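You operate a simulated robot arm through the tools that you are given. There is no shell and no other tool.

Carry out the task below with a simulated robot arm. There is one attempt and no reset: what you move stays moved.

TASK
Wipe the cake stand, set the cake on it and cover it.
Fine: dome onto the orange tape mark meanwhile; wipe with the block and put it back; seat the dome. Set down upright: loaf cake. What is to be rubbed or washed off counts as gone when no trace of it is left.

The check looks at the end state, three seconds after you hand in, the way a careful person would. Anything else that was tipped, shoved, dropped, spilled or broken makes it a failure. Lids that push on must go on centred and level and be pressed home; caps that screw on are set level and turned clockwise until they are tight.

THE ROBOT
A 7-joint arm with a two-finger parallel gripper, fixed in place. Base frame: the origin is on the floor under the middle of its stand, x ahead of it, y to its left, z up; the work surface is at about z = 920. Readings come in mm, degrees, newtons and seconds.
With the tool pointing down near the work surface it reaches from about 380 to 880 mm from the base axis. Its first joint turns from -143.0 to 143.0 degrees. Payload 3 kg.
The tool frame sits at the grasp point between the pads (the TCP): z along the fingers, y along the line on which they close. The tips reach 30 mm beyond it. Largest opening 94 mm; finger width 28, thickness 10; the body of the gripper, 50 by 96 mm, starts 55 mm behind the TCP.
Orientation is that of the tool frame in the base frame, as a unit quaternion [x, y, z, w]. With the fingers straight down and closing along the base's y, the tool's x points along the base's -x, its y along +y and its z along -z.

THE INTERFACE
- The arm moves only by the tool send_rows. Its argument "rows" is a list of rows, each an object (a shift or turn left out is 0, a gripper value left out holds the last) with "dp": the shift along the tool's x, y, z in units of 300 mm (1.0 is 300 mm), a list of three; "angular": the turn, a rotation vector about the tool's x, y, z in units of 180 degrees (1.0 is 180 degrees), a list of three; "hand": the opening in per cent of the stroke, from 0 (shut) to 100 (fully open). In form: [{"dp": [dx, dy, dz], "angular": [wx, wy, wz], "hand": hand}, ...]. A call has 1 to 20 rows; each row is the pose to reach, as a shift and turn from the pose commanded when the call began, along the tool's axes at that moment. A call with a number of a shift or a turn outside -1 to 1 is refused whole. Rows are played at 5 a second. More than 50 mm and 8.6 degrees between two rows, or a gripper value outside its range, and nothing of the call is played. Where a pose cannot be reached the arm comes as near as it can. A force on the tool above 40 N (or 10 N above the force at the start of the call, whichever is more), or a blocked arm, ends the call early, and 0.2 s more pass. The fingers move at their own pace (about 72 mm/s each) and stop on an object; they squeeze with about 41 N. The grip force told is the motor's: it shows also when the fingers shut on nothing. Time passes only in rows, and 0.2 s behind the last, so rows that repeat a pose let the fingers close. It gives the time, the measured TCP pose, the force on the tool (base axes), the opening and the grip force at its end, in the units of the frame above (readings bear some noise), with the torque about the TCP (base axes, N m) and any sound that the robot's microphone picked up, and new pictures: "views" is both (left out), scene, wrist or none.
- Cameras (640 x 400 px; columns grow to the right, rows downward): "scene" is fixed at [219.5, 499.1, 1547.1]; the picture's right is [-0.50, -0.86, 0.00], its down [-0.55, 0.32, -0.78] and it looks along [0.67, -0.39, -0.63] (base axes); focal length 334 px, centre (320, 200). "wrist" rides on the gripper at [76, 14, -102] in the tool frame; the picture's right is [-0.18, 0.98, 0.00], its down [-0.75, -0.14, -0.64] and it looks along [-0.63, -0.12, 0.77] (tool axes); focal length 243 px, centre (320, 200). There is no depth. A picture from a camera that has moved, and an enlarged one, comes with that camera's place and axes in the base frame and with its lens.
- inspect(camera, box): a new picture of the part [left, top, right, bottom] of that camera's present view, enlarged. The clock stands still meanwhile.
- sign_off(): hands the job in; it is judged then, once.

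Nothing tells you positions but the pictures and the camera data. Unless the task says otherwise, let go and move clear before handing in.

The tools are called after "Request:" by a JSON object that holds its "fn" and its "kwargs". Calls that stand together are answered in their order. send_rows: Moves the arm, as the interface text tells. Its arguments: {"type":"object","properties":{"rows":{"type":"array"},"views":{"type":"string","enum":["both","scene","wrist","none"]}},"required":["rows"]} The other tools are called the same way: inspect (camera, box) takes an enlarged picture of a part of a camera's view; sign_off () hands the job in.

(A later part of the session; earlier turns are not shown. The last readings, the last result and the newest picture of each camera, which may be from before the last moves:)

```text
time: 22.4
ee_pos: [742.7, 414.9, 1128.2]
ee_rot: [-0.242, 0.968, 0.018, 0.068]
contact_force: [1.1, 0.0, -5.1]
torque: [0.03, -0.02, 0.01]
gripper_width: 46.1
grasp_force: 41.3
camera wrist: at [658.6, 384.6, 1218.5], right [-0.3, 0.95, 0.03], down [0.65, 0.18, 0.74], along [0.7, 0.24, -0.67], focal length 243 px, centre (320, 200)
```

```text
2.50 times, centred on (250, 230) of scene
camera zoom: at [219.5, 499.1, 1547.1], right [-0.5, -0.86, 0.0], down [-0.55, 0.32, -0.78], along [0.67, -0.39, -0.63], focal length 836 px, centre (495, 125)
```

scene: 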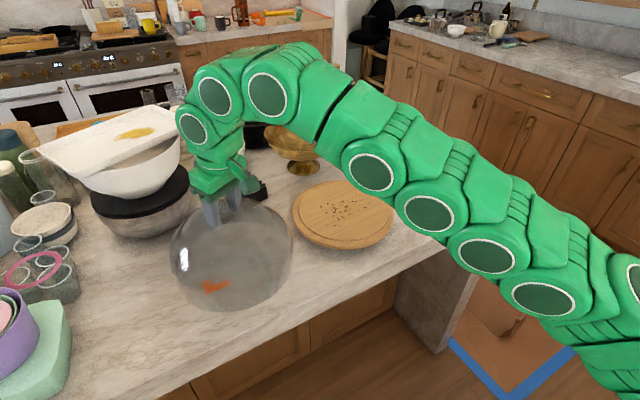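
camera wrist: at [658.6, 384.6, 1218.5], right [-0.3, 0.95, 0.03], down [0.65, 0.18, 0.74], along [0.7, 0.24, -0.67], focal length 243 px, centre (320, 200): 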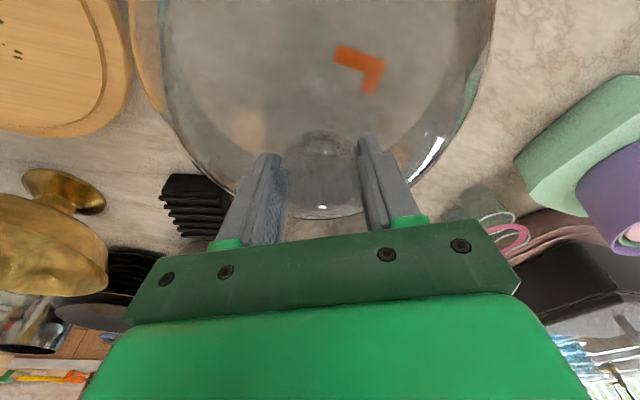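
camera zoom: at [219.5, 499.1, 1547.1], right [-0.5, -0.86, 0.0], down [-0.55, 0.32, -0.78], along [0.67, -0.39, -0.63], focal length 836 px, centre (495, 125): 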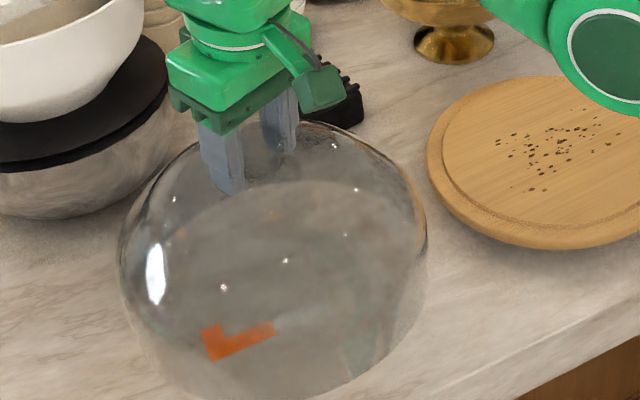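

Request:
{"fn": "send_rows", "kwargs": {"rows": [{"dp": [-0.009, 0.022, 0.0215]}, {"dp": [-0.0177, 0.044, 0.043]}, {"dp": [-0.0177, 0.044, 0.043]}], "views": "scene"}}

Request:
{"fn": "inspect", "kwargs": {"camera": "scene", "box": [160, 180, 320, 330]}}

```text
time: 23.2
ee_pos: [744.4, 428.2, 1116.3]
ee_rot: [-0.24, 0.968, 0.017, 0.067]
contact_force: [0.1, -0.1, -4.8]
torque: [0.03, -0.04, 0.0]
gripper_width: 45.9
grasp_force: 41.2
```

scene: 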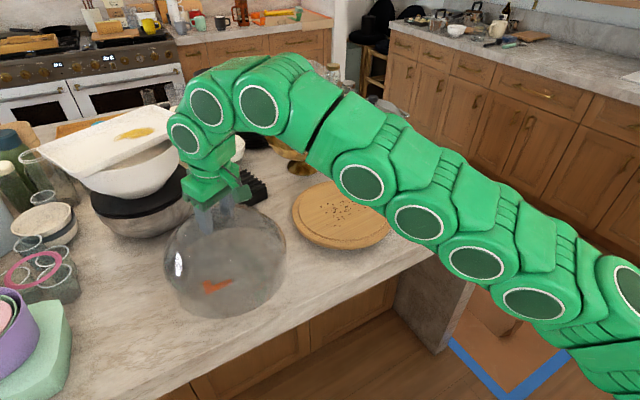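

```text
2.67 times, centred on (240, 255) of scene
camera zoom: at [219.5, 499.1, 1547.1], right [-0.5, -0.86, 0.0], down [-0.55, 0.32, -0.78], along [0.67, -0.39, -0.63], focal length 892 px, centre (533, 53)
```

zoom: 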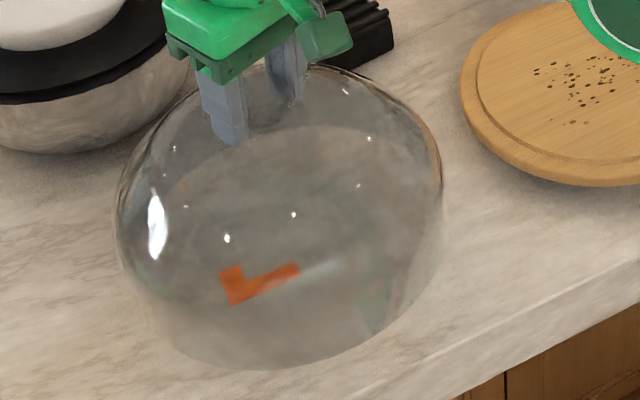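

The dome is over the mark with good margin to the edge. I'll lower in small steps until contact.

Request:
{"fn": "send_rows", "kwargs": {"rows": [{"dp": [0.0014, 0, 0.0099]}, {"dp": [0.0023, 0, 0.0165]}, {"dp": [0.0032, 0, 0.0231]}, {"dp": [0.0037, 0, 0.0264]}, {"dp": [0.0037, 0, 0.0264]}], "views": "none"}}

```text
time: 24.4
ee_pos: [743.2, 427.8, 1108.6]
ee_rot: [-0.241, 0.968, 0.015, 0.066]
contact_force: [-0.1, 0.0, -4.4]
torque: [0.0, 0.01, -0.05]
gripper_width: 45.7
grasp_force: 41.4
```

Request:
{"fn": "send_rows", "kwargs": {"rows": [{"dp": [0.0005, 0, 0.0033]}, {"dp": [0.0009, 0, 0.0066]}, {"dp": [0.0014, 0, 0.0099]}, {"dp": [0.0014, 0, 0.0099]}], "views": "none"}}

```text
time: 25.4
ee_pos: [742.8, 428.5, 1105.9]
ee_rot: [-0.241, 0.968, 0.017, 0.067]
contact_force: [-0.9, 0.3, -4.9]
torque: [-0.03, -0.02, 0.01]
gripper_width: 46.0
grasp_force: 41.3
```

Request:
{"fn": "send_rows", "kwargs": {"rows": [{"dp": [0.0005, 0, 0.0033]}, {"dp": [0.0009, 0, 0.0066]}, {"dp": [0.0014, 0, 0.0099]}, {"dp": [0.0014, 0, 0.0099]}], "views": "scene"}}

Request:
{"fn": "inspect", "kwargs": {"camera": "scene", "box": [160, 180, 320, 330]}}

```text
time: 26.4
ee_pos: [742.5, 428.7, 1100.3]
ee_rot: [-0.241, 0.968, 0.016, 0.068]
contact_force: [0.3, 0.2, -5.1]
torque: [-0.01, -0.01, 0.03]
gripper_width: 46.0
grasp_force: 41.1
```

scene: 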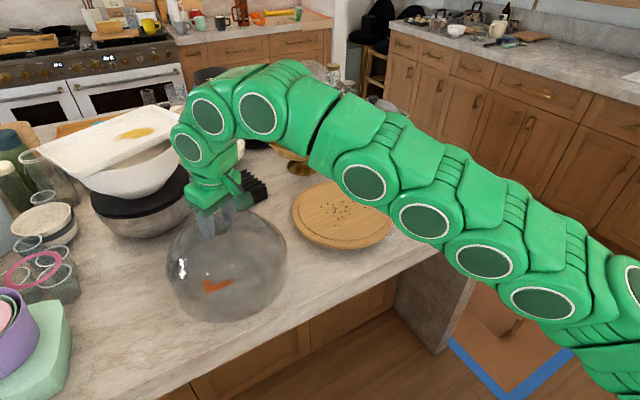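

```text
2.67 times, centred on (240, 255) of scene
camera zoom: at [219.5, 499.1, 1547.1], right [-0.5, -0.86, 0.0], down [-0.55, 0.32, -0.78], along [0.67, -0.39, -0.63], focal length 892 px, centre (533, 53)
```

zoom: 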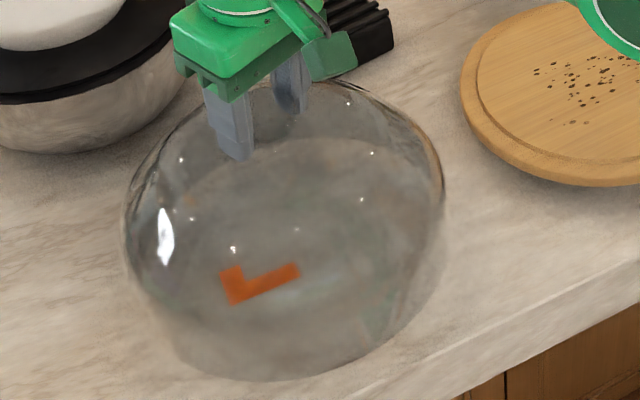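

Request:
{"fn": "send_rows", "kwargs": {"rows": [{"dp": [0.0005, 0, 0.0033]}, {"dp": [0.0009, 0, 0.0066]}, {"dp": [0.0014, 0, 0.0099]}, {"dp": [0.0019, 0, 0.0132]}, {"dp": [0.0019, 0, 0.0132]}], "views": "none"}}

```text
time: 27.6
ee_pos: [741.9, 428.4, 1098.1]
ee_rot: [-0.241, 0.968, 0.017, 0.067]
contact_force: [-0.1, 0.1, -4.8]
torque: [-0.05, -0.04, 0.01]
gripper_width: 46.0
grasp_force: 41.0
```

Request:
{"fn": "send_rows", "kwargs": {"rows": [{"dp": [0.0005, 0, 0.0033]}, {"dp": [0.0009, 0, 0.0066]}, {"dp": [0.0014, 0, 0.0099]}, {"dp": [0.0019, 0, 0.0132]}, {"dp": [0.0019, 0, 0.0132]}], "views": "none"}}

```text
time: 28.8
ee_pos: [742.2, 427.2, 1093.2]
ee_rot: [-0.241, 0.968, 0.017, 0.068]
contact_force: [0.7, 0.3, -5.4]
torque: [0.0, -0.02, 0.01]
gripper_width: 46.0
grasp_force: 41.0
```

Request:
{"fn": "send_rows", "kwargs": {"rows": [{"dp": [0.0005, 0, 0.0033]}, {"dp": [0.0009, 0, 0.0066]}, {"dp": [0.0014, 0, 0.0099]}, {"dp": [0.0019, 0, 0.0132]}, {"dp": [0.0019, 0, 0.0132]}], "views": "scene"}}

Request:
{"fn": "inspect", "kwargs": {"camera": "scene", "box": [160, 180, 320, 330]}}

Request:
{"fn": "inspect", "kwargs": {"camera": "scene", "box": [285, 170, 405, 260]}}

```text
time: 30.0
ee_pos: [743.0, 427.6, 1090.0]
ee_rot: [-0.242, 0.968, 0.017, 0.067]
contact_force: [-0.4, -0.3, -5.0]
torque: [0.0, -0.01, -0.05]
gripper_width: 45.8
grasp_force: 40.5
```

scene: 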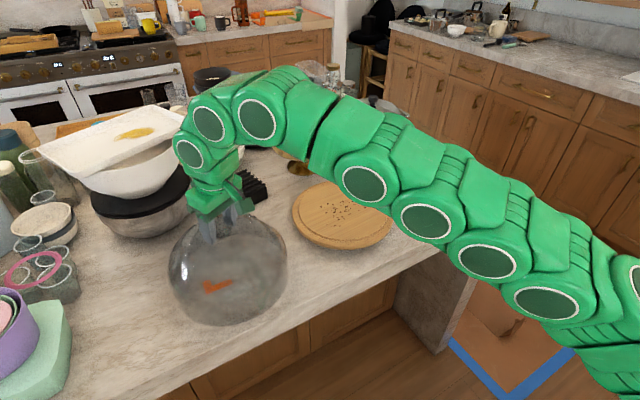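

```text
2.67 times, centred on (240, 255) of scene
camera zoom: at [219.5, 499.1, 1547.1], right [-0.5, -0.86, 0.0], down [-0.55, 0.32, -0.78], along [0.67, -0.39, -0.63], focal length 892 px, centre (533, 53)
```

zoom: 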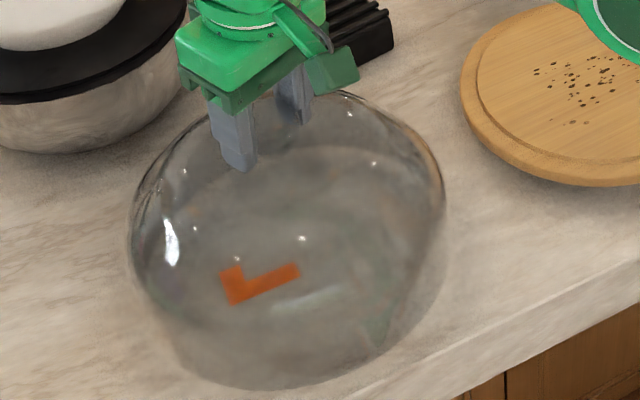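

```text
4.44 times, centred on (345, 215) of scene
camera zoom: at [219.5, 499.1, 1547.1], right [-0.5, -0.86, 0.0], down [-0.55, 0.32, -0.78], along [0.67, -0.39, -0.63], focal length 1487 px, centre (209, 133)
```

zoom: 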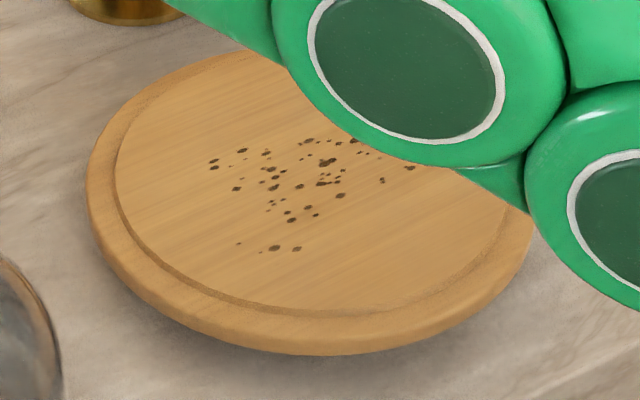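

Request:
{"fn": "send_rows", "kwargs": {"rows": [{"dp": [0.0005, 0, 0.0033]}, {"dp": [0.0009, 0, 0.0066]}, {"dp": [0.0014, 0, 0.0099]}, {"dp": [0.0019, 0, 0.0132]}, {"dp": [0.0019, 0, 0.0132]}], "views": "none"}}

```text
time: 31.2
ee_pos: [744.0, 428.0, 1086.1]
ee_rot: [-0.241, 0.968, 0.018, 0.067]
contact_force: [-0.9, 0.0, -4.0]
torque: [0.01, -0.02, 0.04]
gripper_width: 45.8
grasp_force: 41.2
```

Request:
{"fn": "send_rows", "kwargs": {"rows": [{"dp": [0.0005, 0, 0.0033]}, {"dp": [0.0009, 0, 0.0066]}, {"dp": [0.0009, 0, 0.0066]}], "views": "none"}}

```text
time: 32.0
ee_pos: [741.5, 428.9, 1084.1]
ee_rot: [-0.241, 0.968, 0.017, 0.068]
contact_force: [-0.9, 0.3, -4.5]
torque: [0.01, 0.01, -0.01]
gripper_width: 46.0
grasp_force: 40.6
```

Request:
{"fn": "send_rows", "kwargs": {"rows": [{"dp": [0.0005, 0, 0.0033]}, {"dp": [0.0009, 0, 0.0066]}, {"dp": [0.0014, 0, 0.0099]}, {"dp": [0.0014, 0, 0.0099]}], "views": "none"}}

```text
time: 33.0
ee_pos: [742.4, 428.0, 1081.2]
ee_rot: [-0.241, 0.968, 0.017, 0.067]
contact_force: [-0.1, -0.4, -5.2]
torque: [0.02, 0.01, 0.01]
gripper_width: 46.0
grasp_force: 41.3
```

Request:
{"fn": "send_rows", "kwargs": {"rows": [{"dp": [0.0005, 0, 0.0033]}, {"dp": [0.0009, 0, 0.0066]}, {"dp": [0.0014, 0, 0.0099]}, {"dp": [0.0014, 0, 0.0099]}], "views": "scene"}}

Request:
{"fn": "inspect", "kwargs": {"camera": "scene", "box": [160, 220, 300, 340]}}

```text
time: 34.0
ee_pos: [742.3, 428.7, 1078.3]
ee_rot: [-0.241, 0.968, 0.017, 0.068]
contact_force: [2.1, 0.6, -0.8]
torque: [-0.26, 0.14, 0.09]
gripper_width: 45.8
grasp_force: 40.4
```

scene: 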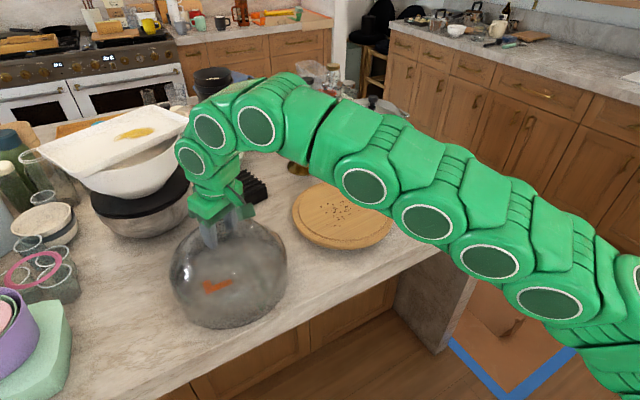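

```text
3.33 times, centred on (230, 280) of scene
camera zoom: at [219.5, 499.1, 1547.1], right [-0.5, -0.86, 0.0], down [-0.55, 0.32, -0.78], along [0.67, -0.39, -0.63], focal length 1115 px, centre (620, -67)
```

zoom: 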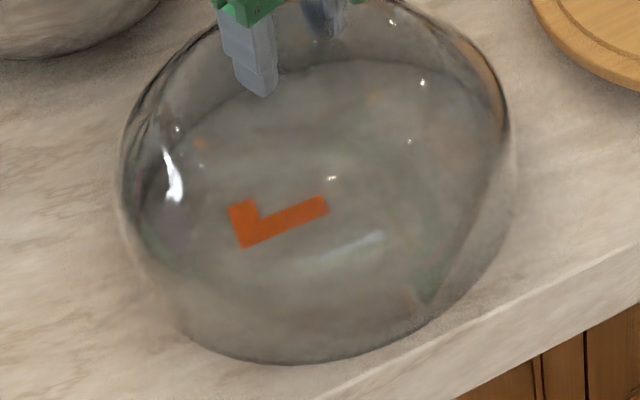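

Contact made; the dome rests on the table over the mark. I'll settle 1 mm more, release, and retreat along the tool axis.

Request:
{"fn": "send_rows", "kwargs": {"rows": [{"dp": [0.0003, 0, 0.0025]}, {"dp": [0.0003, 0, 0.0025]}, {"dp": [0.0003, 0, 0.0025], "hand": 55}, {"dp": [0.0003, 0, 0.0025], "hand": 66}, {"dp": [0.0003, 0, 0.0025], "hand": 66}], "views": "none"}}

Request:
{"fn": "send_rows", "kwargs": {"rows": [{"dp": [0, 0, -0.03], "hand": 70}, {"dp": [0, 0, -0.08], "hand": 70}, {"dp": [0, 0, -0.14], "hand": 70}, {"dp": [0.02, 0, -0.2], "hand": 70}, {"dp": [0.06, 0, -0.26], "hand": 70}, {"dp": [0.1, 0, -0.32], "hand": 70}], "views": "both"}}

```text
time: 35.2
ee_pos: [742.4, 427.7, 1077.3]
ee_rot: [-0.241, 0.968, 0.017, 0.068]
contact_force: [0.1, -0.9, 1.0]
torque: [-0.02, 0.01, 0.01]
gripper_width: 61.9
grasp_force: 0.1
```

```text
time: 36.6
ee_pos: [704.5, 408.0, 1169.5]
ee_rot: [-0.241, 0.968, 0.016, 0.068]
contact_force: [0.2, -0.9, 0.0]
torque: [0.0, -0.01, 0.02]
gripper_width: 65.7
grasp_force: 0.0
camera wrist: at [620.2, 378.0, 1260.8], right [-0.3, 0.95, 0.03], down [0.65, 0.18, 0.74], along [0.7, 0.24, -0.67], focal length 243 px, centre (320, 200)
```

scene: 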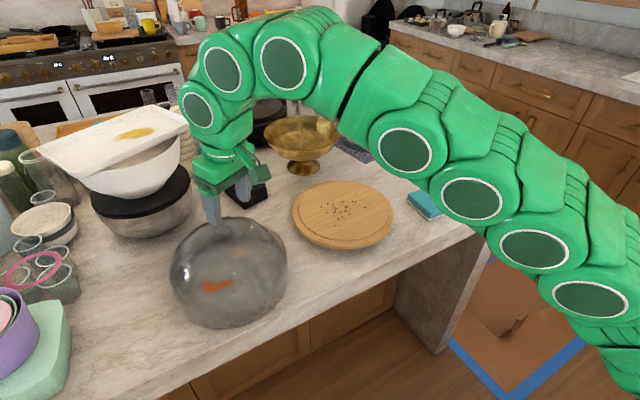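
wrist: 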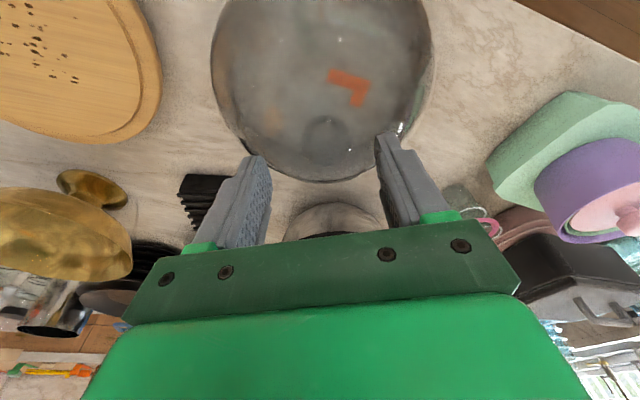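

The dome stands upright over the tape mark. Next I'll move back to a neutral hand pose with a view of the block, cake and stand.

Request:
{"fn": "send_rows", "kwargs": {"rows": [{"dp": [0.05, -0.06, -0.08], "angular": [0.002, 0, 0.0154], "hand": 100}, {"dp": [0.11, -0.14, -0.15], "angular": [0.0043, 0, 0.0308]}, {"dp": [0.17, -0.22, -0.2], "angular": [0.0065, 0, 0.0462]}, {"dp": [0.23, -0.3, -0.23], "angular": [0.0086, 0, 0.0616]}, {"dp": [0.3, -0.38, -0.25], "angular": [0.0108, 0, 0.077]}, {"dp": [0.36, -0.46, -0.27], "angular": [0.013, 0, 0.0924]}, {"dp": [0.42, -0.54, -0.28], "angular": [0.0151, 0, 0.1078]}, {"dp": [0.48, -0.62, -0.29], "angular": [0.0173, 0, 0.1232]}, {"dp": [0.55, -0.7, -0.291], "angular": [0.0194, 0, 0.1386]}, {"dp": [0.61, -0.77, -0.291], "angular": [0.0216, 0, 0.154]}, {"dp": [0.636, -0.807, -0.291], "angular": [0.0216, 0, 0.154]}, {"dp": [0.636, -0.807, -0.291], "angular": [0.0216, 0, 0.154]}], "views": "none"}}

Request:
{"fn": "send_rows", "kwargs": {"rows": [{"dp": [0, -0.1, 0], "angular": [0, 0.015, 0]}, {"dp": [0, -0.2, 0], "angular": [0, 0.03, 0]}, {"dp": [0, -0.3, 0], "angular": [0, 0.0444, 0]}, {"dp": [0, -0.4, 0], "angular": [0, 0.0444, 0]}, {"dp": [0, -0.5, 0], "angular": [0, 0.0444, 0]}, {"dp": [0, -0.5, 0], "angular": [0, 0.0444, 0]}], "views": "both"}}

```text
time: 39.2
ee_pos: [641.3, 98.2, 1227.8]
ee_rot: [0.0, 0.998, 0.0, 0.071]
contact_force: [-0.1, 0.2, 0.7]
torque: [0.01, -0.02, 0.0]
gripper_width: 93.9
grasp_force: 0.1
```

```text
time: 40.6
ee_pos: [642.3, -50.6, 1229.4]
ee_rot: [0.0, 1.0, 0.0, 0.001]
contact_force: [-0.1, 0.4, -0.5]
torque: [0.01, 0.03, 0.04]
gripper_width: 94.0
grasp_force: 0.1
camera wrist: at [566.9, -36.9, 1331.7], right [0.18, 0.98, 0.0], down [0.75, -0.14, 0.64], along [0.63, -0.12, -0.77], focal length 243 px, centre (320, 200)
```

scene: 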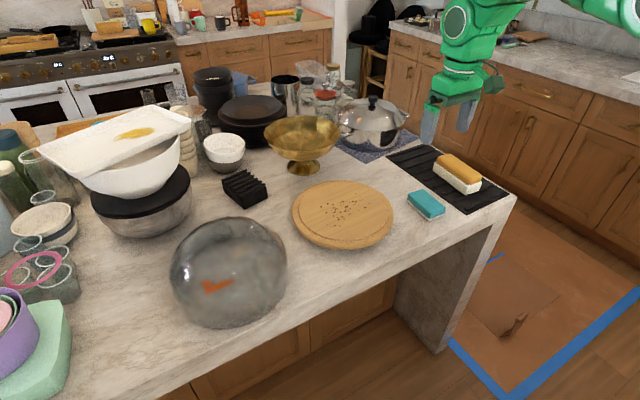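
wrist: 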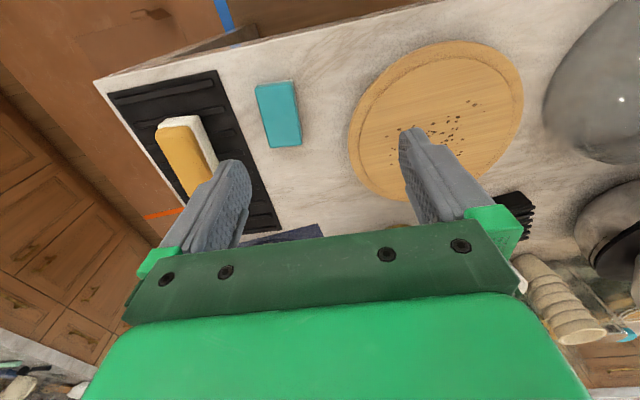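

Request:
{"fn": "inspect", "kwargs": {"camera": "scene", "box": [280, 170, 410, 260]}}

Request:
{"fn": "inspect", "kwargs": {"camera": "wrist", "box": [330, 30, 540, 210]}}

Request:
{"fn": "inspect", "kwargs": {"camera": "wrist", "box": [90, 60, 330, 220]}}

Request:
{"fn": "inspect", "kwargs": {"camera": "scene", "box": [400, 180, 460, 230]}}

Request:
{"fn": "inspect", "kwargs": {"camera": "scene", "box": [425, 145, 495, 205]}}

```text
4.44 times, centred on (345, 215) of scene
camera zoom: at [219.5, 499.1, 1547.1], right [-0.5, -0.86, 0.0], down [-0.55, 0.32, -0.78], along [0.67, -0.39, -0.63], focal length 1487 px, centre (209, 133)
```

zoom: 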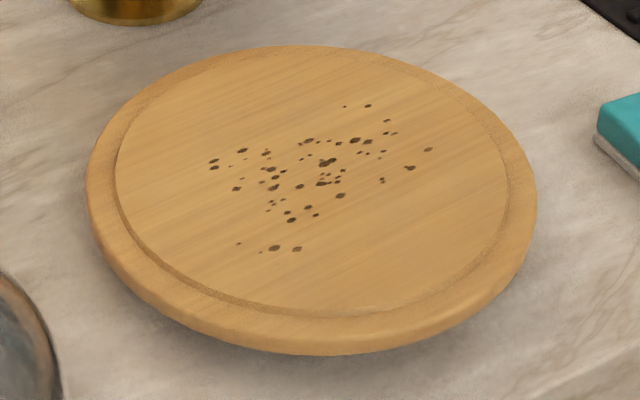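

```text
2.22 times, centred on (435, 120) of wrist
camera zoom: at [566.9, -36.9, 1331.7], right [0.18, 0.98, 0.0], down [0.75, -0.14, 0.64], along [0.63, -0.12, -0.77], focal length 539 px, centre (64, 378)
```

zoom: 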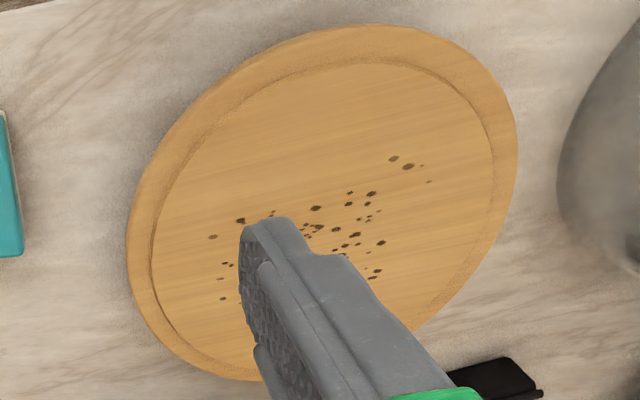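

```text
2.50 times, centred on (210, 140) of wrist
camera zoom: at [566.9, -36.9, 1331.7], right [0.18, 0.98, 0.0], down [0.75, -0.14, 0.64], along [0.63, -0.12, -0.77], focal length 606 px, centre (595, 350)
```

zoom: 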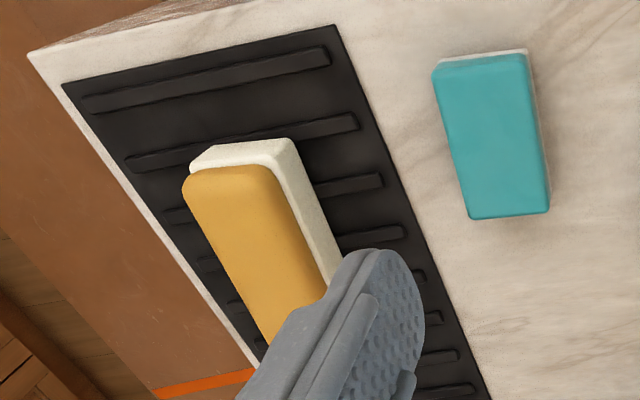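

```text
8.00 times, centred on (430, 205) of scene
camera zoom: at [219.5, 499.1, 1547.1], right [-0.5, -0.86, 0.0], down [-0.55, 0.32, -0.78], along [0.67, -0.39, -0.63], focal length 2676 px, centre (-560, 160)
```

zoom: 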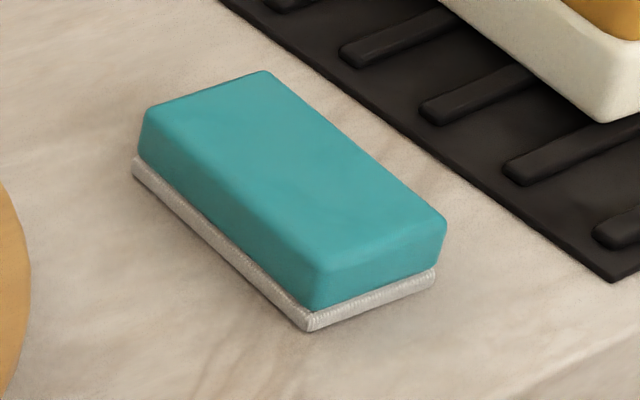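

```text
6.67 times, centred on (460, 175) of scene
camera zoom: at [219.5, 499.1, 1547.1], right [-0.5, -0.86, 0.0], down [-0.55, 0.32, -0.78], along [0.67, -0.39, -0.63], focal length 2230 px, centre (-613, 367)
```

zoom: 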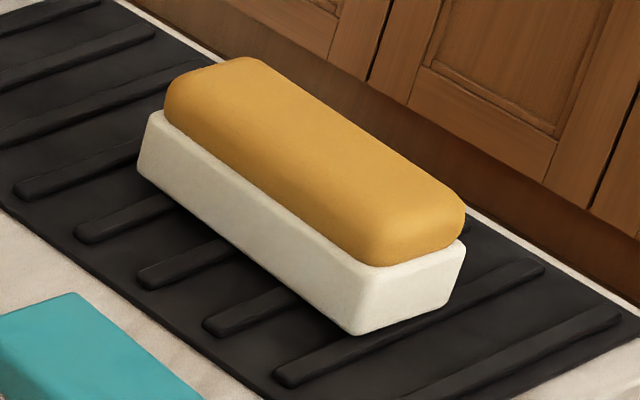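

Now I can see the full picture: the stand's centre is about (778, 108) with crumbs over x 720–815, y 30–176. The block is at about (698, −126), 95×55×32 mm, long axis nearly along x with about −5.5° yaw. I'll move above the block and check alignment.

Request:
{"fn": "send_rows", "kwargs": {"rows": [{"dp": [-0.05, -0.06, 0.1], "angular": [0, 0, 0.01], "hand": 100}, {"dp": [-0.1, -0.13, 0.2], "angular": [0, 0, 0.02]}, {"dp": [-0.15, -0.2, 0.3], "angular": [0, 0, 0.0306]}, {"dp": [-0.1857, -0.2513, 0.42], "angular": [0, 0, 0.0306]}, {"dp": [-0.1857, -0.2513, 0.497], "angular": [0, 0, 0.0306]}, {"dp": [-0.1857, -0.2513, 0.497], "angular": [0, 0, 0.0306]}], "views": "both"}}

Request:
{"fn": "inspect", "kwargs": {"camera": "wrist", "box": [220, 40, 420, 200]}}

```text
time: 42.0
ee_pos: [695.6, -126.4, 1079.4]
ee_rot: [0.048, 0.999, 0.0, 0.001]
contact_force: [-0.1, -0.7, -0.2]
torque: [0.02, 0.01, 0.0]
gripper_width: 93.8
grasp_force: 0.0
camera wrist: at [622.7, -104.0, 1181.4], right [0.28, 0.96, 0.0], down [0.74, -0.21, 0.64], along [0.62, -0.18, -0.77], focal length 243 px, centre (320, 200)
```

scene: 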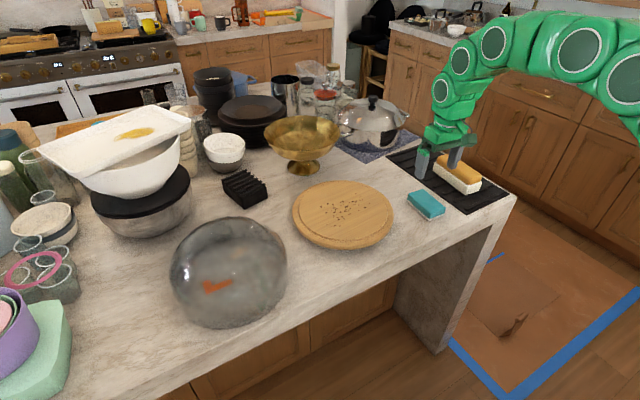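
wrist: 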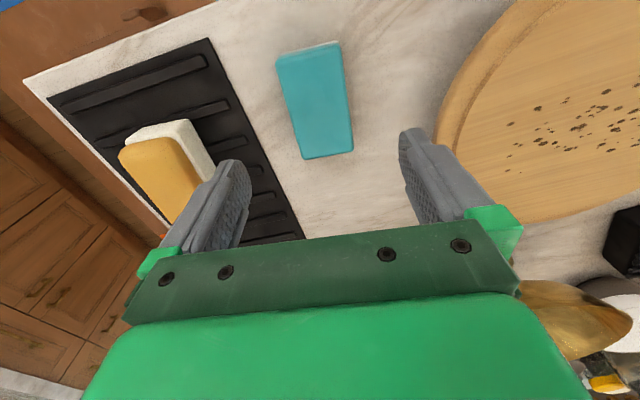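

```text
2.50 times, centred on (320, 120) of wrist
camera zoom: at [622.7, -104.0, 1181.4], right [0.28, 0.96, 0.0], down [0.74, -0.21, 0.64], along [0.62, -0.18, -0.77], focal length 606 px, centre (320, 400)
```

zoom: 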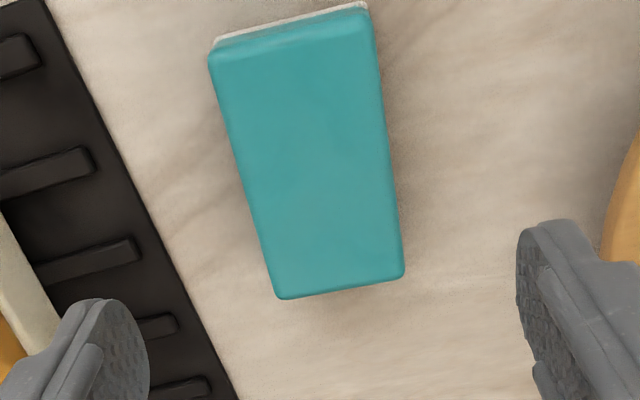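

The block is nicely between the fingers (centre ≈ (701, −128)). I'll descend to grip its upper part, keeping the tips above the white pad.

Request:
{"fn": "send_rows", "kwargs": {"rows": [{"dp": [-0.0184, -0.0036, 0.1], "angular": [0, 0, -0.0055], "hand": 85}, {"dp": [-0.0184, -0.0036, 0.2], "angular": [0, 0, -0.0055]}, {"dp": [-0.0184, -0.0036, 0.28], "angular": [0, 0, -0.0055]}, {"dp": [-0.0184, -0.0036, 0.34], "angular": [0, 0, -0.0055]}, {"dp": [-0.0184, -0.0036, 0.38], "angular": [0, 0, -0.0055]}, {"dp": [-0.0184, -0.0036, 0.4013], "angular": [0, 0, -0.0055]}, {"dp": [-0.0184, -0.0036, 0.4013], "angular": [0, 0, -0.0055]}], "views": "both"}}

Request:
{"fn": "inspect", "kwargs": {"camera": "wrist", "box": [200, 60, 440, 240]}}

Request:
{"fn": "inspect", "kwargs": {"camera": "scene", "box": [390, 150, 480, 230]}}

```text
time: 43.6
ee_pos: [701.8, -128.0, 960.0]
ee_rot: [0.039, 0.999, 0.0, 0.0]
contact_force: [0.3, -0.1, 0.1]
torque: [-0.03, 0.0, 0.0]
gripper_width: 79.8
grasp_force: 0.0
camera wrist: at [628.1, -107.1, 1061.9], right [0.26, 0.97, 0.0], down [0.74, -0.2, 0.64], along [0.62, -0.17, -0.77], focal length 243 px, centre (320, 200)
```

scene: 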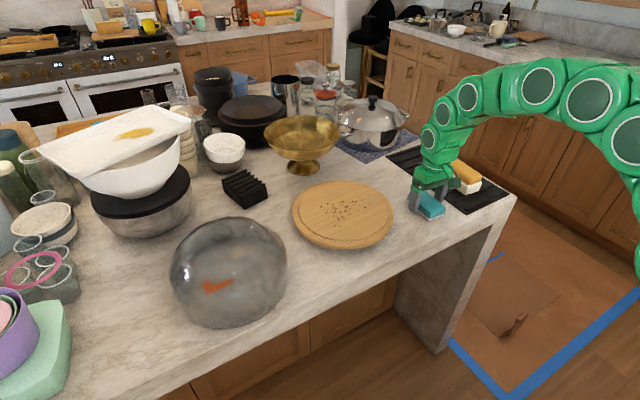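
wrist: 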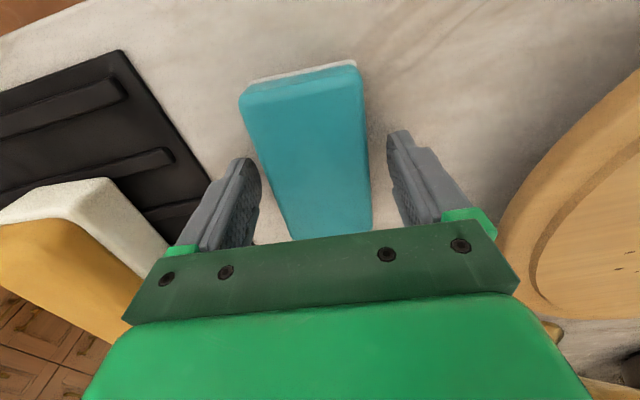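

```text
2.22 times, centred on (320, 150) of wrist
camera zoom: at [628.1, -107.1, 1061.9], right [0.26, 0.97, 0.0], down [0.74, -0.2, 0.64], along [0.62, -0.17, -0.77], focal length 539 px, centre (320, 311)
```

zoom: 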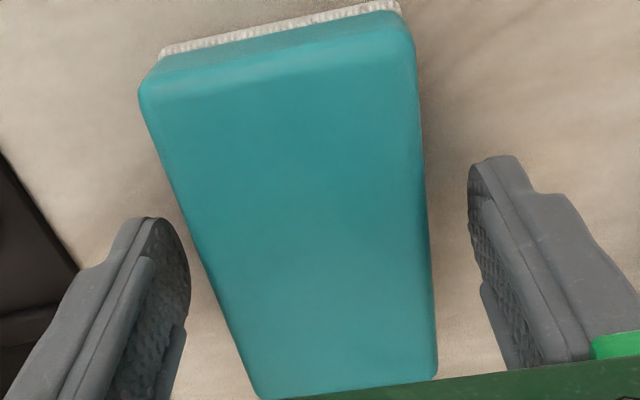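

```text
5.00 times, centred on (435, 190) of scene
camera zoom: at [219.5, 499.1, 1547.1], right [-0.5, -0.86, 0.0], down [-0.55, 0.32, -0.78], along [0.67, -0.39, -0.63], focal length 1672 px, centre (-255, 250)
```

zoom: 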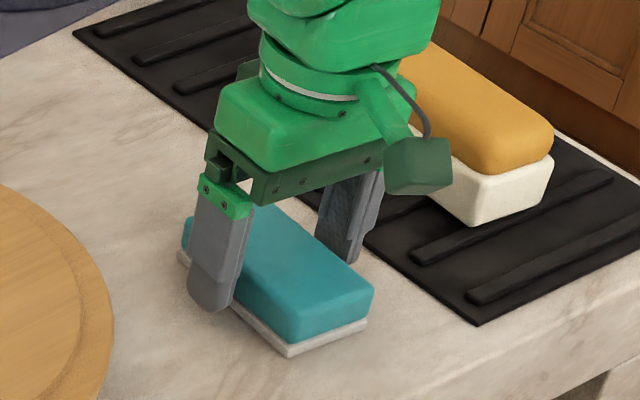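

The block is centred between the pads. Closing on it and lifting a little.

Request:
{"fn": "send_rows", "kwargs": {"rows": [{"dp": [0, 0, 0], "hand": 65}, {"dp": [0, 0, 0], "hand": 40}, {"dp": [0, 0, 0], "hand": 0}, {"dp": [0, 0, 0], "hand": 0}, {"dp": [0, 0, 0], "hand": 0}], "views": "none"}}

Request:
{"fn": "send_rows", "kwargs": {"rows": [{"dp": [0, 0, -0.02]}, {"dp": [0, 0, -0.06]}, {"dp": [0, 0, -0.12]}, {"dp": [0, 0, -0.2]}, {"dp": [0, 0, -0.28]}, {"dp": [0, 0, -0.3]}, {"dp": [0, 0, -0.3]}], "views": "both"}}

Request:
{"fn": "inspect", "kwargs": {"camera": "scene", "box": [390, 120, 480, 210]}}

```text
time: 44.8
ee_pos: [701.0, -126.4, 959.6]
ee_rot: [0.039, 0.999, 0.0, 0.0]
contact_force: [1.4, 1.2, 2.2]
torque: [-0.03, -0.04, 0.03]
gripper_width: 56.9
grasp_force: 40.9
```

```text
time: 46.4
ee_pos: [702.6, -126.9, 1049.5]
ee_rot: [0.04, 0.999, 0.0, 0.0]
contact_force: [0.0, 0.4, -0.5]
torque: [-0.03, 0.01, 0.01]
gripper_width: 56.7
grasp_force: 40.8
camera wrist: at [628.7, -106.1, 1151.4], right [0.26, 0.97, 0.0], down [0.74, -0.2, 0.64], along [0.62, -0.17, -0.77], focal length 243 px, centre (320, 200)
```

scene: 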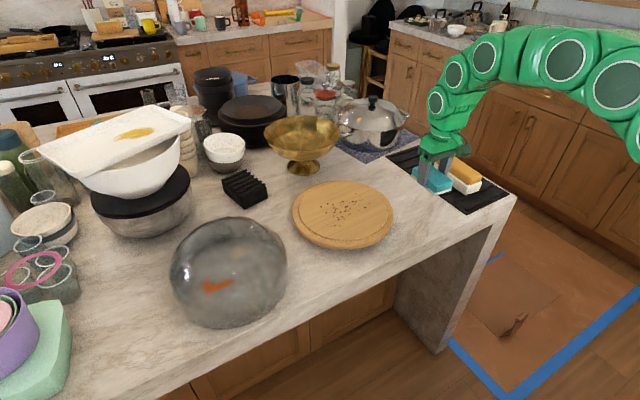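
wrist: 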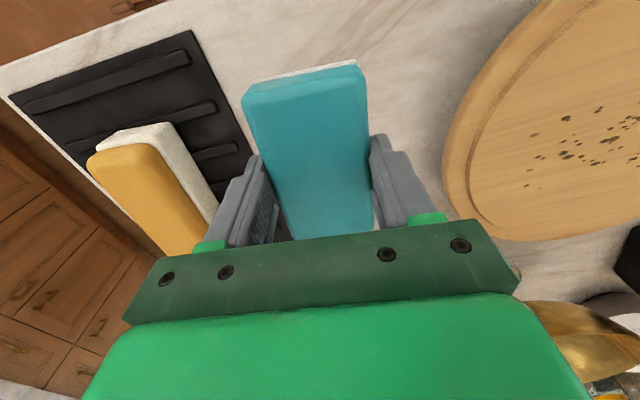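

```text
4.44 times, centred on (435, 165) of scene
camera zoom: at [219.5, 499.1, 1547.1], right [-0.5, -0.86, 0.0], down [-0.55, 0.32, -0.78], along [0.67, -0.39, -0.63], focal length 1487 px, centre (-191, 356)
```

zoom: 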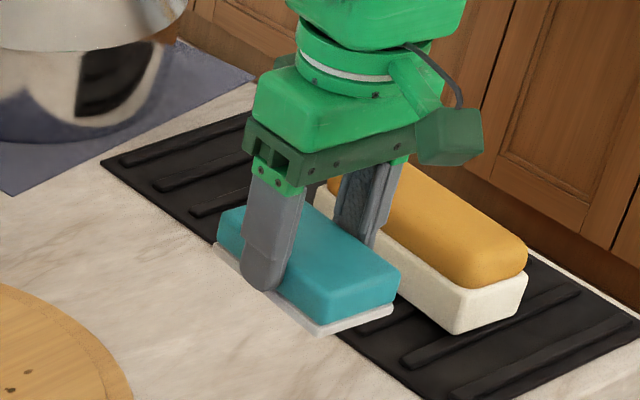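

The block is held securely. I'll carry it over the stand.

Request:
{"fn": "send_rows", "kwargs": {"rows": [{"dp": [-0.015, 0.08, 0]}, {"dp": [-0.035, 0.19, 0]}, {"dp": [-0.056, 0.3, 0]}, {"dp": [-0.077, 0.41, 0]}, {"dp": [-0.097, 0.52, 0]}, {"dp": [-0.118, 0.63, 0]}, {"dp": [-0.138, 0.74, 0]}, {"dp": [-0.148, 0.791, 0]}, {"dp": [-0.148, 0.791, 0]}], "views": "both"}}

Request:
{"fn": "inspect", "kwargs": {"camera": "scene", "box": [280, 130, 410, 260]}}

Request:
{"fn": "inspect", "kwargs": {"camera": "wrist", "box": [100, 0, 600, 250]}}

```text
time: 48.4
ee_pos: [762.8, 104.7, 1049.0]
ee_rot: [0.04, 0.999, 0.0, 0.0]
contact_force: [-0.2, 0.4, -0.4]
torque: [0.01, 0.02, 0.01]
gripper_width: 57.0
grasp_force: 40.5
camera wrist: at [689.7, 126.4, 1151.0], right [0.26, 0.97, 0.0], down [0.74, -0.2, 0.64], along [0.62, -0.17, -0.77], focal length 243 px, centre (320, 200)
```

scene: 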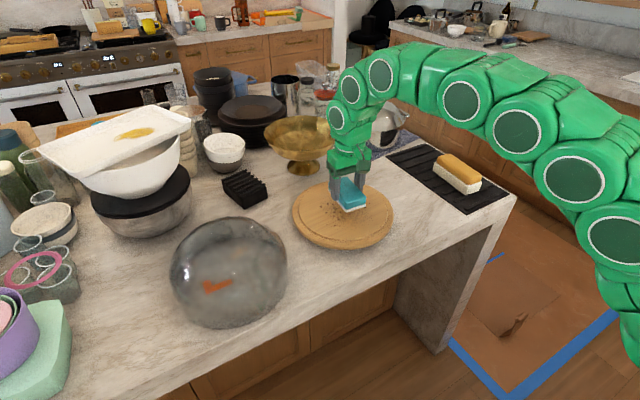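
wrist: 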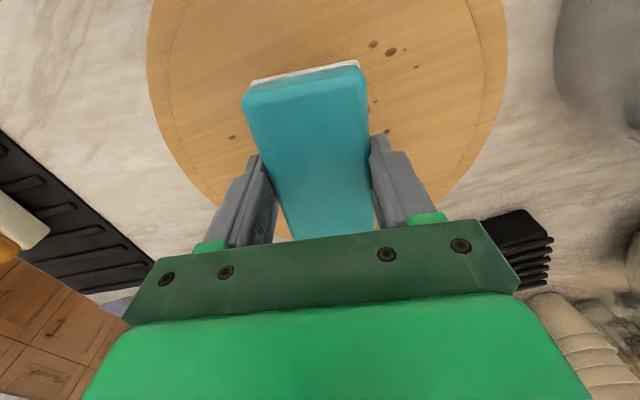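

```text
3.08 times, centred on (345, 195) of scene
camera zoom: at [219.5, 499.1, 1547.1], right [-0.5, -0.86, 0.0], down [-0.55, 0.32, -0.78], along [0.67, -0.39, -0.63], focal length 1029 px, centre (243, 215)
```

zoom: 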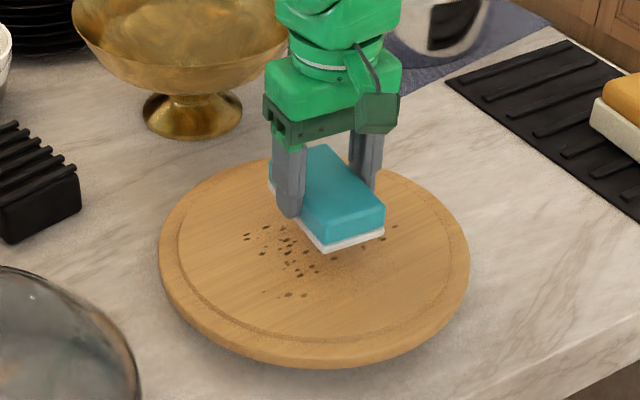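

```text
1.28 times, centred on (350, 125) of wrist
camera zoom: at [689.7, 126.4, 1151.0], right [0.26, 0.97, 0.0], down [0.74, -0.2, 0.64], along [0.62, -0.17, -0.77], focal length 311 px, centre (282, 296)
```

zoom: 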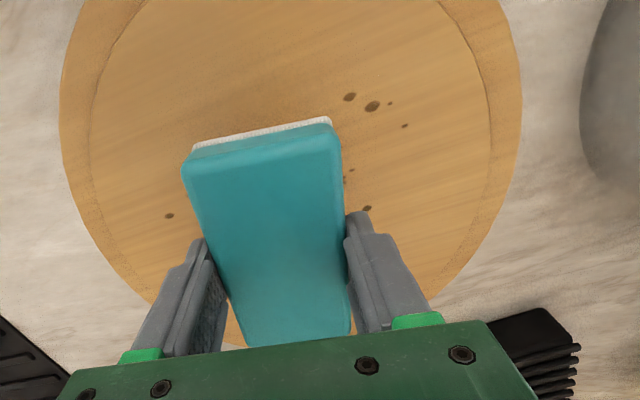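

Request:
{"fn": "send_rows", "kwargs": {"rows": [{"dp": [0, 0, 0.04]}, {"dp": [0, 0, 0.08]}, {"dp": [0, 0, 0.105]}, {"dp": [0, 0, 0.1233]}, {"dp": [0, 0, 0.13]}, {"dp": [0, 0, 0.135]}, {"dp": [0, 0, 0.135]}], "views": "none"}}

```text
time: 50.0
ee_pos: [763.7, 107.4, 1009.7]
ee_rot: [0.039, 0.999, -0.001, 0.0]
contact_force: [-3.0, 0.4, 10.8]
torque: [0.02, 0.32, -0.01]
gripper_width: 56.8
grasp_force: 40.5
```

Contact on the stand's surface at about 11 N. I'll wipe now with slow overlapping strokes inside the inner disc.

Request:
{"fn": "send_rows", "kwargs": {"rows": [{"dp": [0.0518, 0.0628, 0.002]}, {"dp": [0.057, 0.1293, 0.002]}, {"dp": [0.0612, 0.1824, 0.002]}, {"dp": [0.0557, 0.1127, 0.002]}, {"dp": [0.0499, 0.0395, 0.002]}, {"dp": [0.0442, -0.0336, 0.002]}, {"dp": [0.0384, -0.1067, 0.002]}, {"dp": [0.0337, -0.1665, 0.002]}, {"dp": [-0.0348, -0.1879, 0.002]}, {"dp": [-0.1024, -0.1959, 0.002]}, {"dp": [-0.0966, -0.1228, 0.002]}, {"dp": [-0.0909, -0.0497, 0.002]}, {"dp": [-0.0851, 0.0234, 0.002]}, {"dp": [-0.0793, 0.0965, 0.002]}, {"dp": [-0.0736, 0.1697, 0.002]}, {"dp": [-0.0694, 0.2228, 0.002]}, {"dp": [-0.0042, 0.201, 0.002]}], "views": "both"}}

Request:
{"fn": "inspect", "kwargs": {"camera": "scene", "box": [280, 160, 410, 260]}}

```text
time: 50.7
ee_pos: [750.4, 150.5, 1009.0]
ee_rot: [0.041, 0.999, 0.0, 0.001]
contact_force: [-0.8, 2.3, 7.3]
torque: [0.17, 0.38, -0.1]
gripper_width: 56.8
grasp_force: 41.0
stopped in row 3: the force on the tool passed its limit at 40 N (the readings are from after the stop); the commanded pose is now the measured one
camera wrist: at [676.9, 171.1, 1111.5], right [0.26, 0.96, 0.0], down [0.74, -0.2, 0.64], along [0.62, -0.17, -0.76], focal length 243 px, centre (320, 200)
```

scene: 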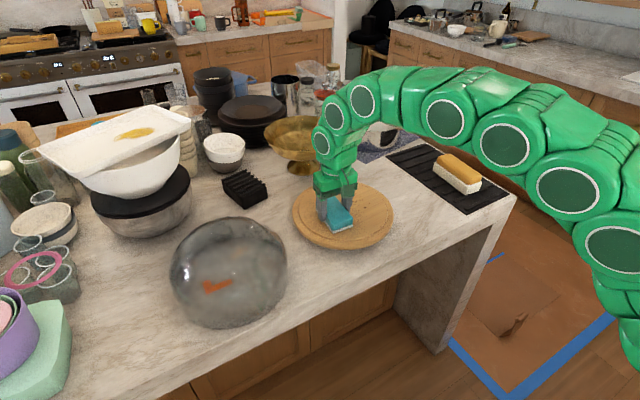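
wrist: 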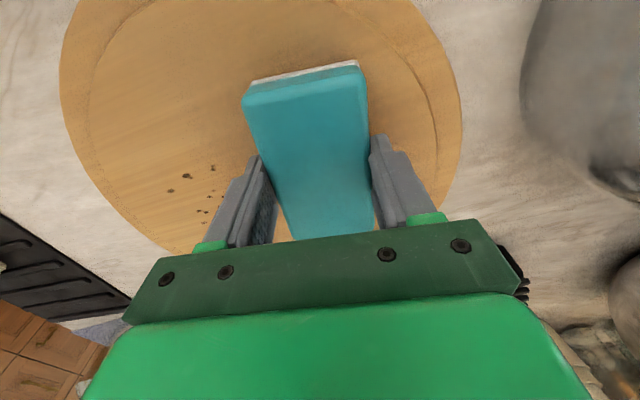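

```text
4.00 times, centred on (345, 210) of scene
camera zoom: at [219.5, 499.1, 1547.1], right [-0.5, -0.86, 0.0], down [-0.55, 0.32, -0.78], along [0.67, -0.39, -0.63], focal length 1338 px, centre (220, 160)
```

zoom: 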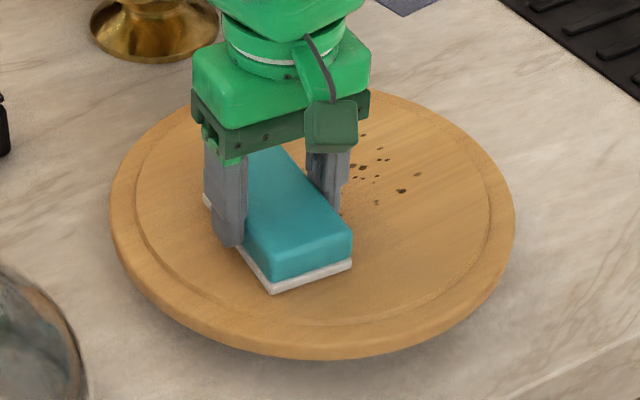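

Wiping works: the crumbs under the path are gone. The call stopped on a force spike, so I'll continue with less pressure and a gentler pace.

Request:
{"fn": "send_rows", "kwargs": {"rows": [{"dp": [-0.0108, -0.0677, 0]}, {"dp": [-0.0163, -0.1341, 0]}, {"dp": [-0.0217, -0.2006, 0]}, {"dp": [-0.027, -0.267, 0]}, {"dp": [-0.0303, -0.307, 0]}, {"dp": [-0.0922, -0.3286, 0]}, {"dp": [-0.1531, -0.337, 0]}, {"dp": [-0.1477, -0.2706, 0]}, {"dp": [-0.1423, -0.2041, 0]}, {"dp": [-0.137, -0.1377, 0]}, {"dp": [-0.1315, -0.0712, 0]}, {"dp": [-0.1261, -0.0048, 0]}, {"dp": [-0.1215, 0.0517, 0]}, {"dp": [-0.0626, 0.0368, 0]}, {"dp": [-0.0036, 0.022, 0]}], "views": "both"}}

Request:
{"fn": "inspect", "kwargs": {"camera": "scene", "box": [280, 160, 410, 260]}}

```text
time: 53.9
ee_pos: [751.8, 156.5, 1010.1]
ee_rot: [0.04, 0.999, 0.0, 0.0]
contact_force: [4.5, 1.0, 7.9]
torque: [0.07, -0.63, 0.07]
gripper_width: 56.7
grasp_force: 40.8
camera wrist: at [678.2, 176.9, 1111.3], right [0.26, 0.96, 0.0], down [0.74, -0.2, 0.64], along [0.62, -0.17, -0.77], focal length 243 px, centre (320, 200)
```

scene: 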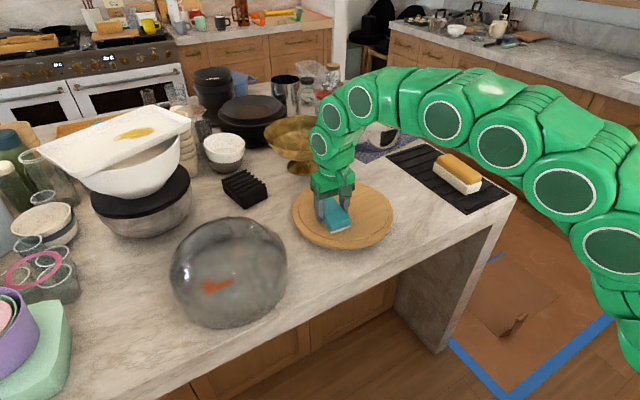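
wrist: 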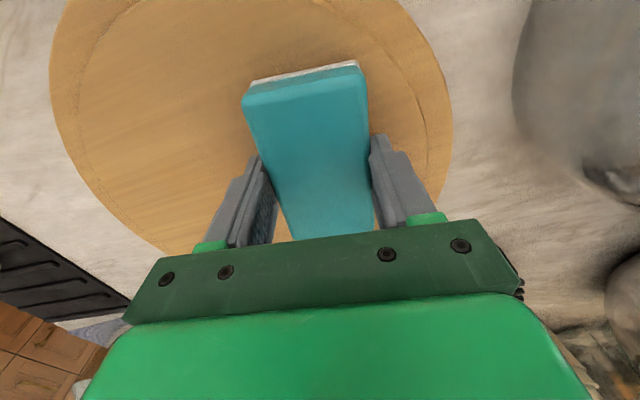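

```text
4.00 times, centred on (345, 210) of scene
camera zoom: at [219.5, 499.1, 1547.1], right [-0.5, -0.86, 0.0], down [-0.55, 0.32, -0.78], along [0.67, -0.39, -0.63], focal length 1338 px, centre (220, 160)
```

zoom: 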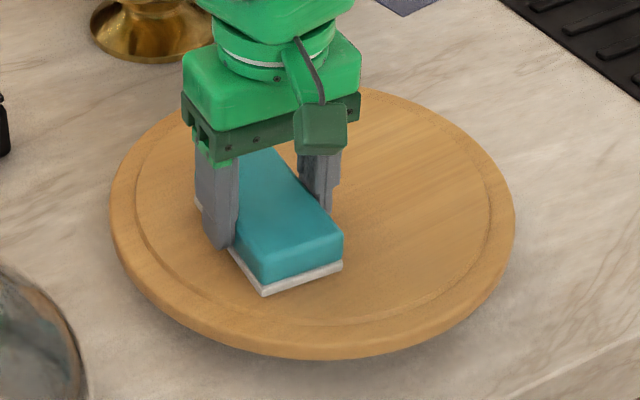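

It already looks clean where visible. I'll do one more zig-zag pass for thoroughness, then lift off.

Request:
{"fn": "send_rows", "kwargs": {"rows": [{"dp": [-0.0756, 0.0162, 0]}, {"dp": [-0.1255, 0.0202, 0]}, {"dp": [-0.0644, -0.0516, 0]}, {"dp": [-0.0086, -0.1063, 0]}, {"dp": [-0.0778, -0.1341, 0]}, {"dp": [-0.1403, -0.1625, 0]}, {"dp": [-0.0773, -0.211, 0]}, {"dp": [-0.0208, -0.2558, 0]}, {"dp": [-0.0838, -0.2908, 0]}, {"dp": [-0.1535, -0.3253, 0]}, {"dp": [-0.0958, -0.3567, 0]}, {"dp": [-0.0472, -0.334, 0]}, {"dp": [-0.0773, -0.211, 0]}, {"dp": [-0.0684, -0.1014, 0]}, {"dp": [-0.0684, -0.1014, -0.05]}, {"dp": [-0.0684, -0.1014, -0.15]}, {"dp": [-0.0684, -0.1014, -0.15]}], "views": "none"}}

```text
time: 55.0
ee_pos: [759.3, 122.2, 1007.5]
ee_rot: [0.038, 0.999, -0.001, 0.002]
contact_force: [-1.7, -0.2, 5.9]
torque: [-0.1, -0.04, 0.08]
gripper_width: 56.8
grasp_force: 40.9
stopped in row 5: the force on the tool passed its limit at 42 N (the readings are from after the stop); the commanded pose is now the measured one
```

Request:
{"fn": "send_rows", "kwargs": {"rows": [{"dp": [-0.0334, -0.0549, -0.003]}, {"dp": [-0.0387, -0.1213, -0.003]}, {"dp": [-0.0439, -0.1878, -0.003]}, {"dp": [-0.0483, -0.2443, -0.003]}, {"dp": [-0.0426, -0.1712, -0.003]}, {"dp": [-0.0368, -0.0981, -0.003]}, {"dp": [-0.0311, -0.025, -0.003]}, {"dp": [-0.0253, 0.0481, -0.003]}, {"dp": [-0.0195, 0.1213, -0.003]}, {"dp": [-0.0177, 0.1445, -0.003]}, {"dp": [-0.0177, 0.1445, -0.05]}, {"dp": [-0.0177, 0.1445, -0.15]}, {"dp": [-0.0177, 0.1445, -0.25]}, {"dp": [-0.0177, 0.1445, -0.25]}], "views": "both"}}

Request:
{"fn": "inspect", "kwargs": {"camera": "scene", "box": [280, 160, 410, 260]}}

```text
time: 58.0
ee_pos: [766.2, 167.5, 1084.0]
ee_rot: [0.039, 0.999, 0.0, 0.001]
contact_force: [-0.3, 0.4, -1.0]
torque: [-0.03, 0.02, 0.02]
gripper_width: 56.9
grasp_force: 40.8
camera wrist: at [691.6, 187.0, 1185.3], right [0.26, 0.97, 0.0], down [0.74, -0.2, 0.64], along [0.62, -0.17, -0.77], focal length 243 px, centre (320, 200)
```

scene: 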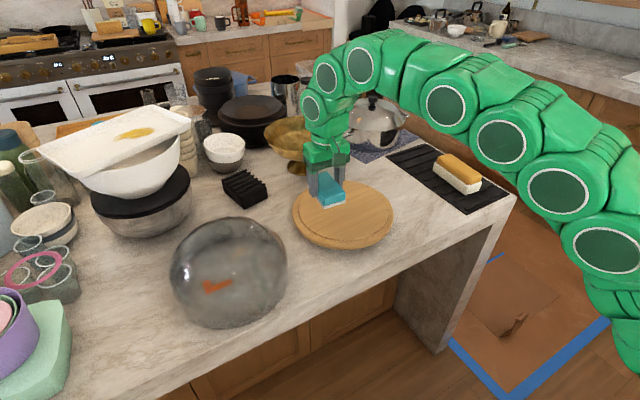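
wrist: 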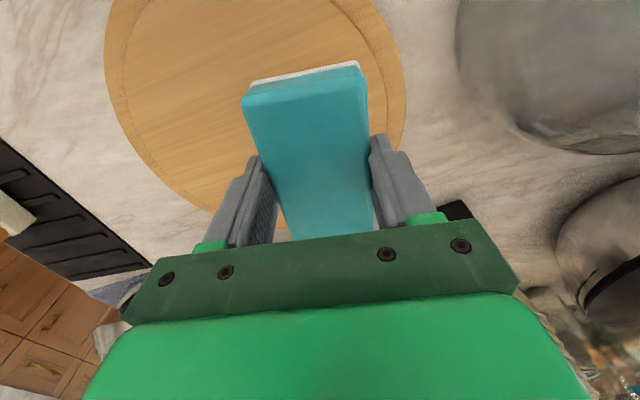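

```text
4.00 times, centred on (345, 210) of scene
camera zoom: at [219.5, 499.1, 1547.1], right [-0.5, -0.86, 0.0], down [-0.55, 0.32, -0.78], along [0.67, -0.39, -0.63], focal length 1338 px, centre (220, 160)
```

zoom: 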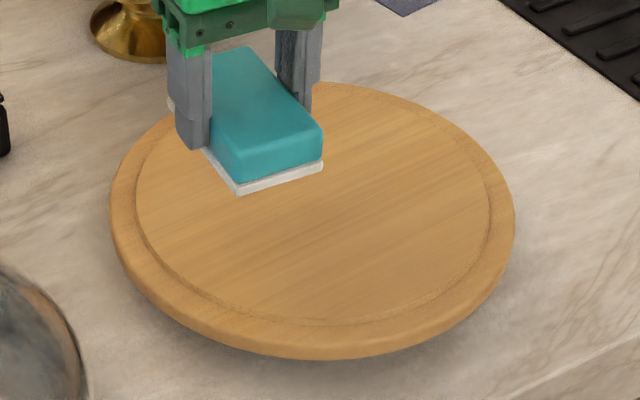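

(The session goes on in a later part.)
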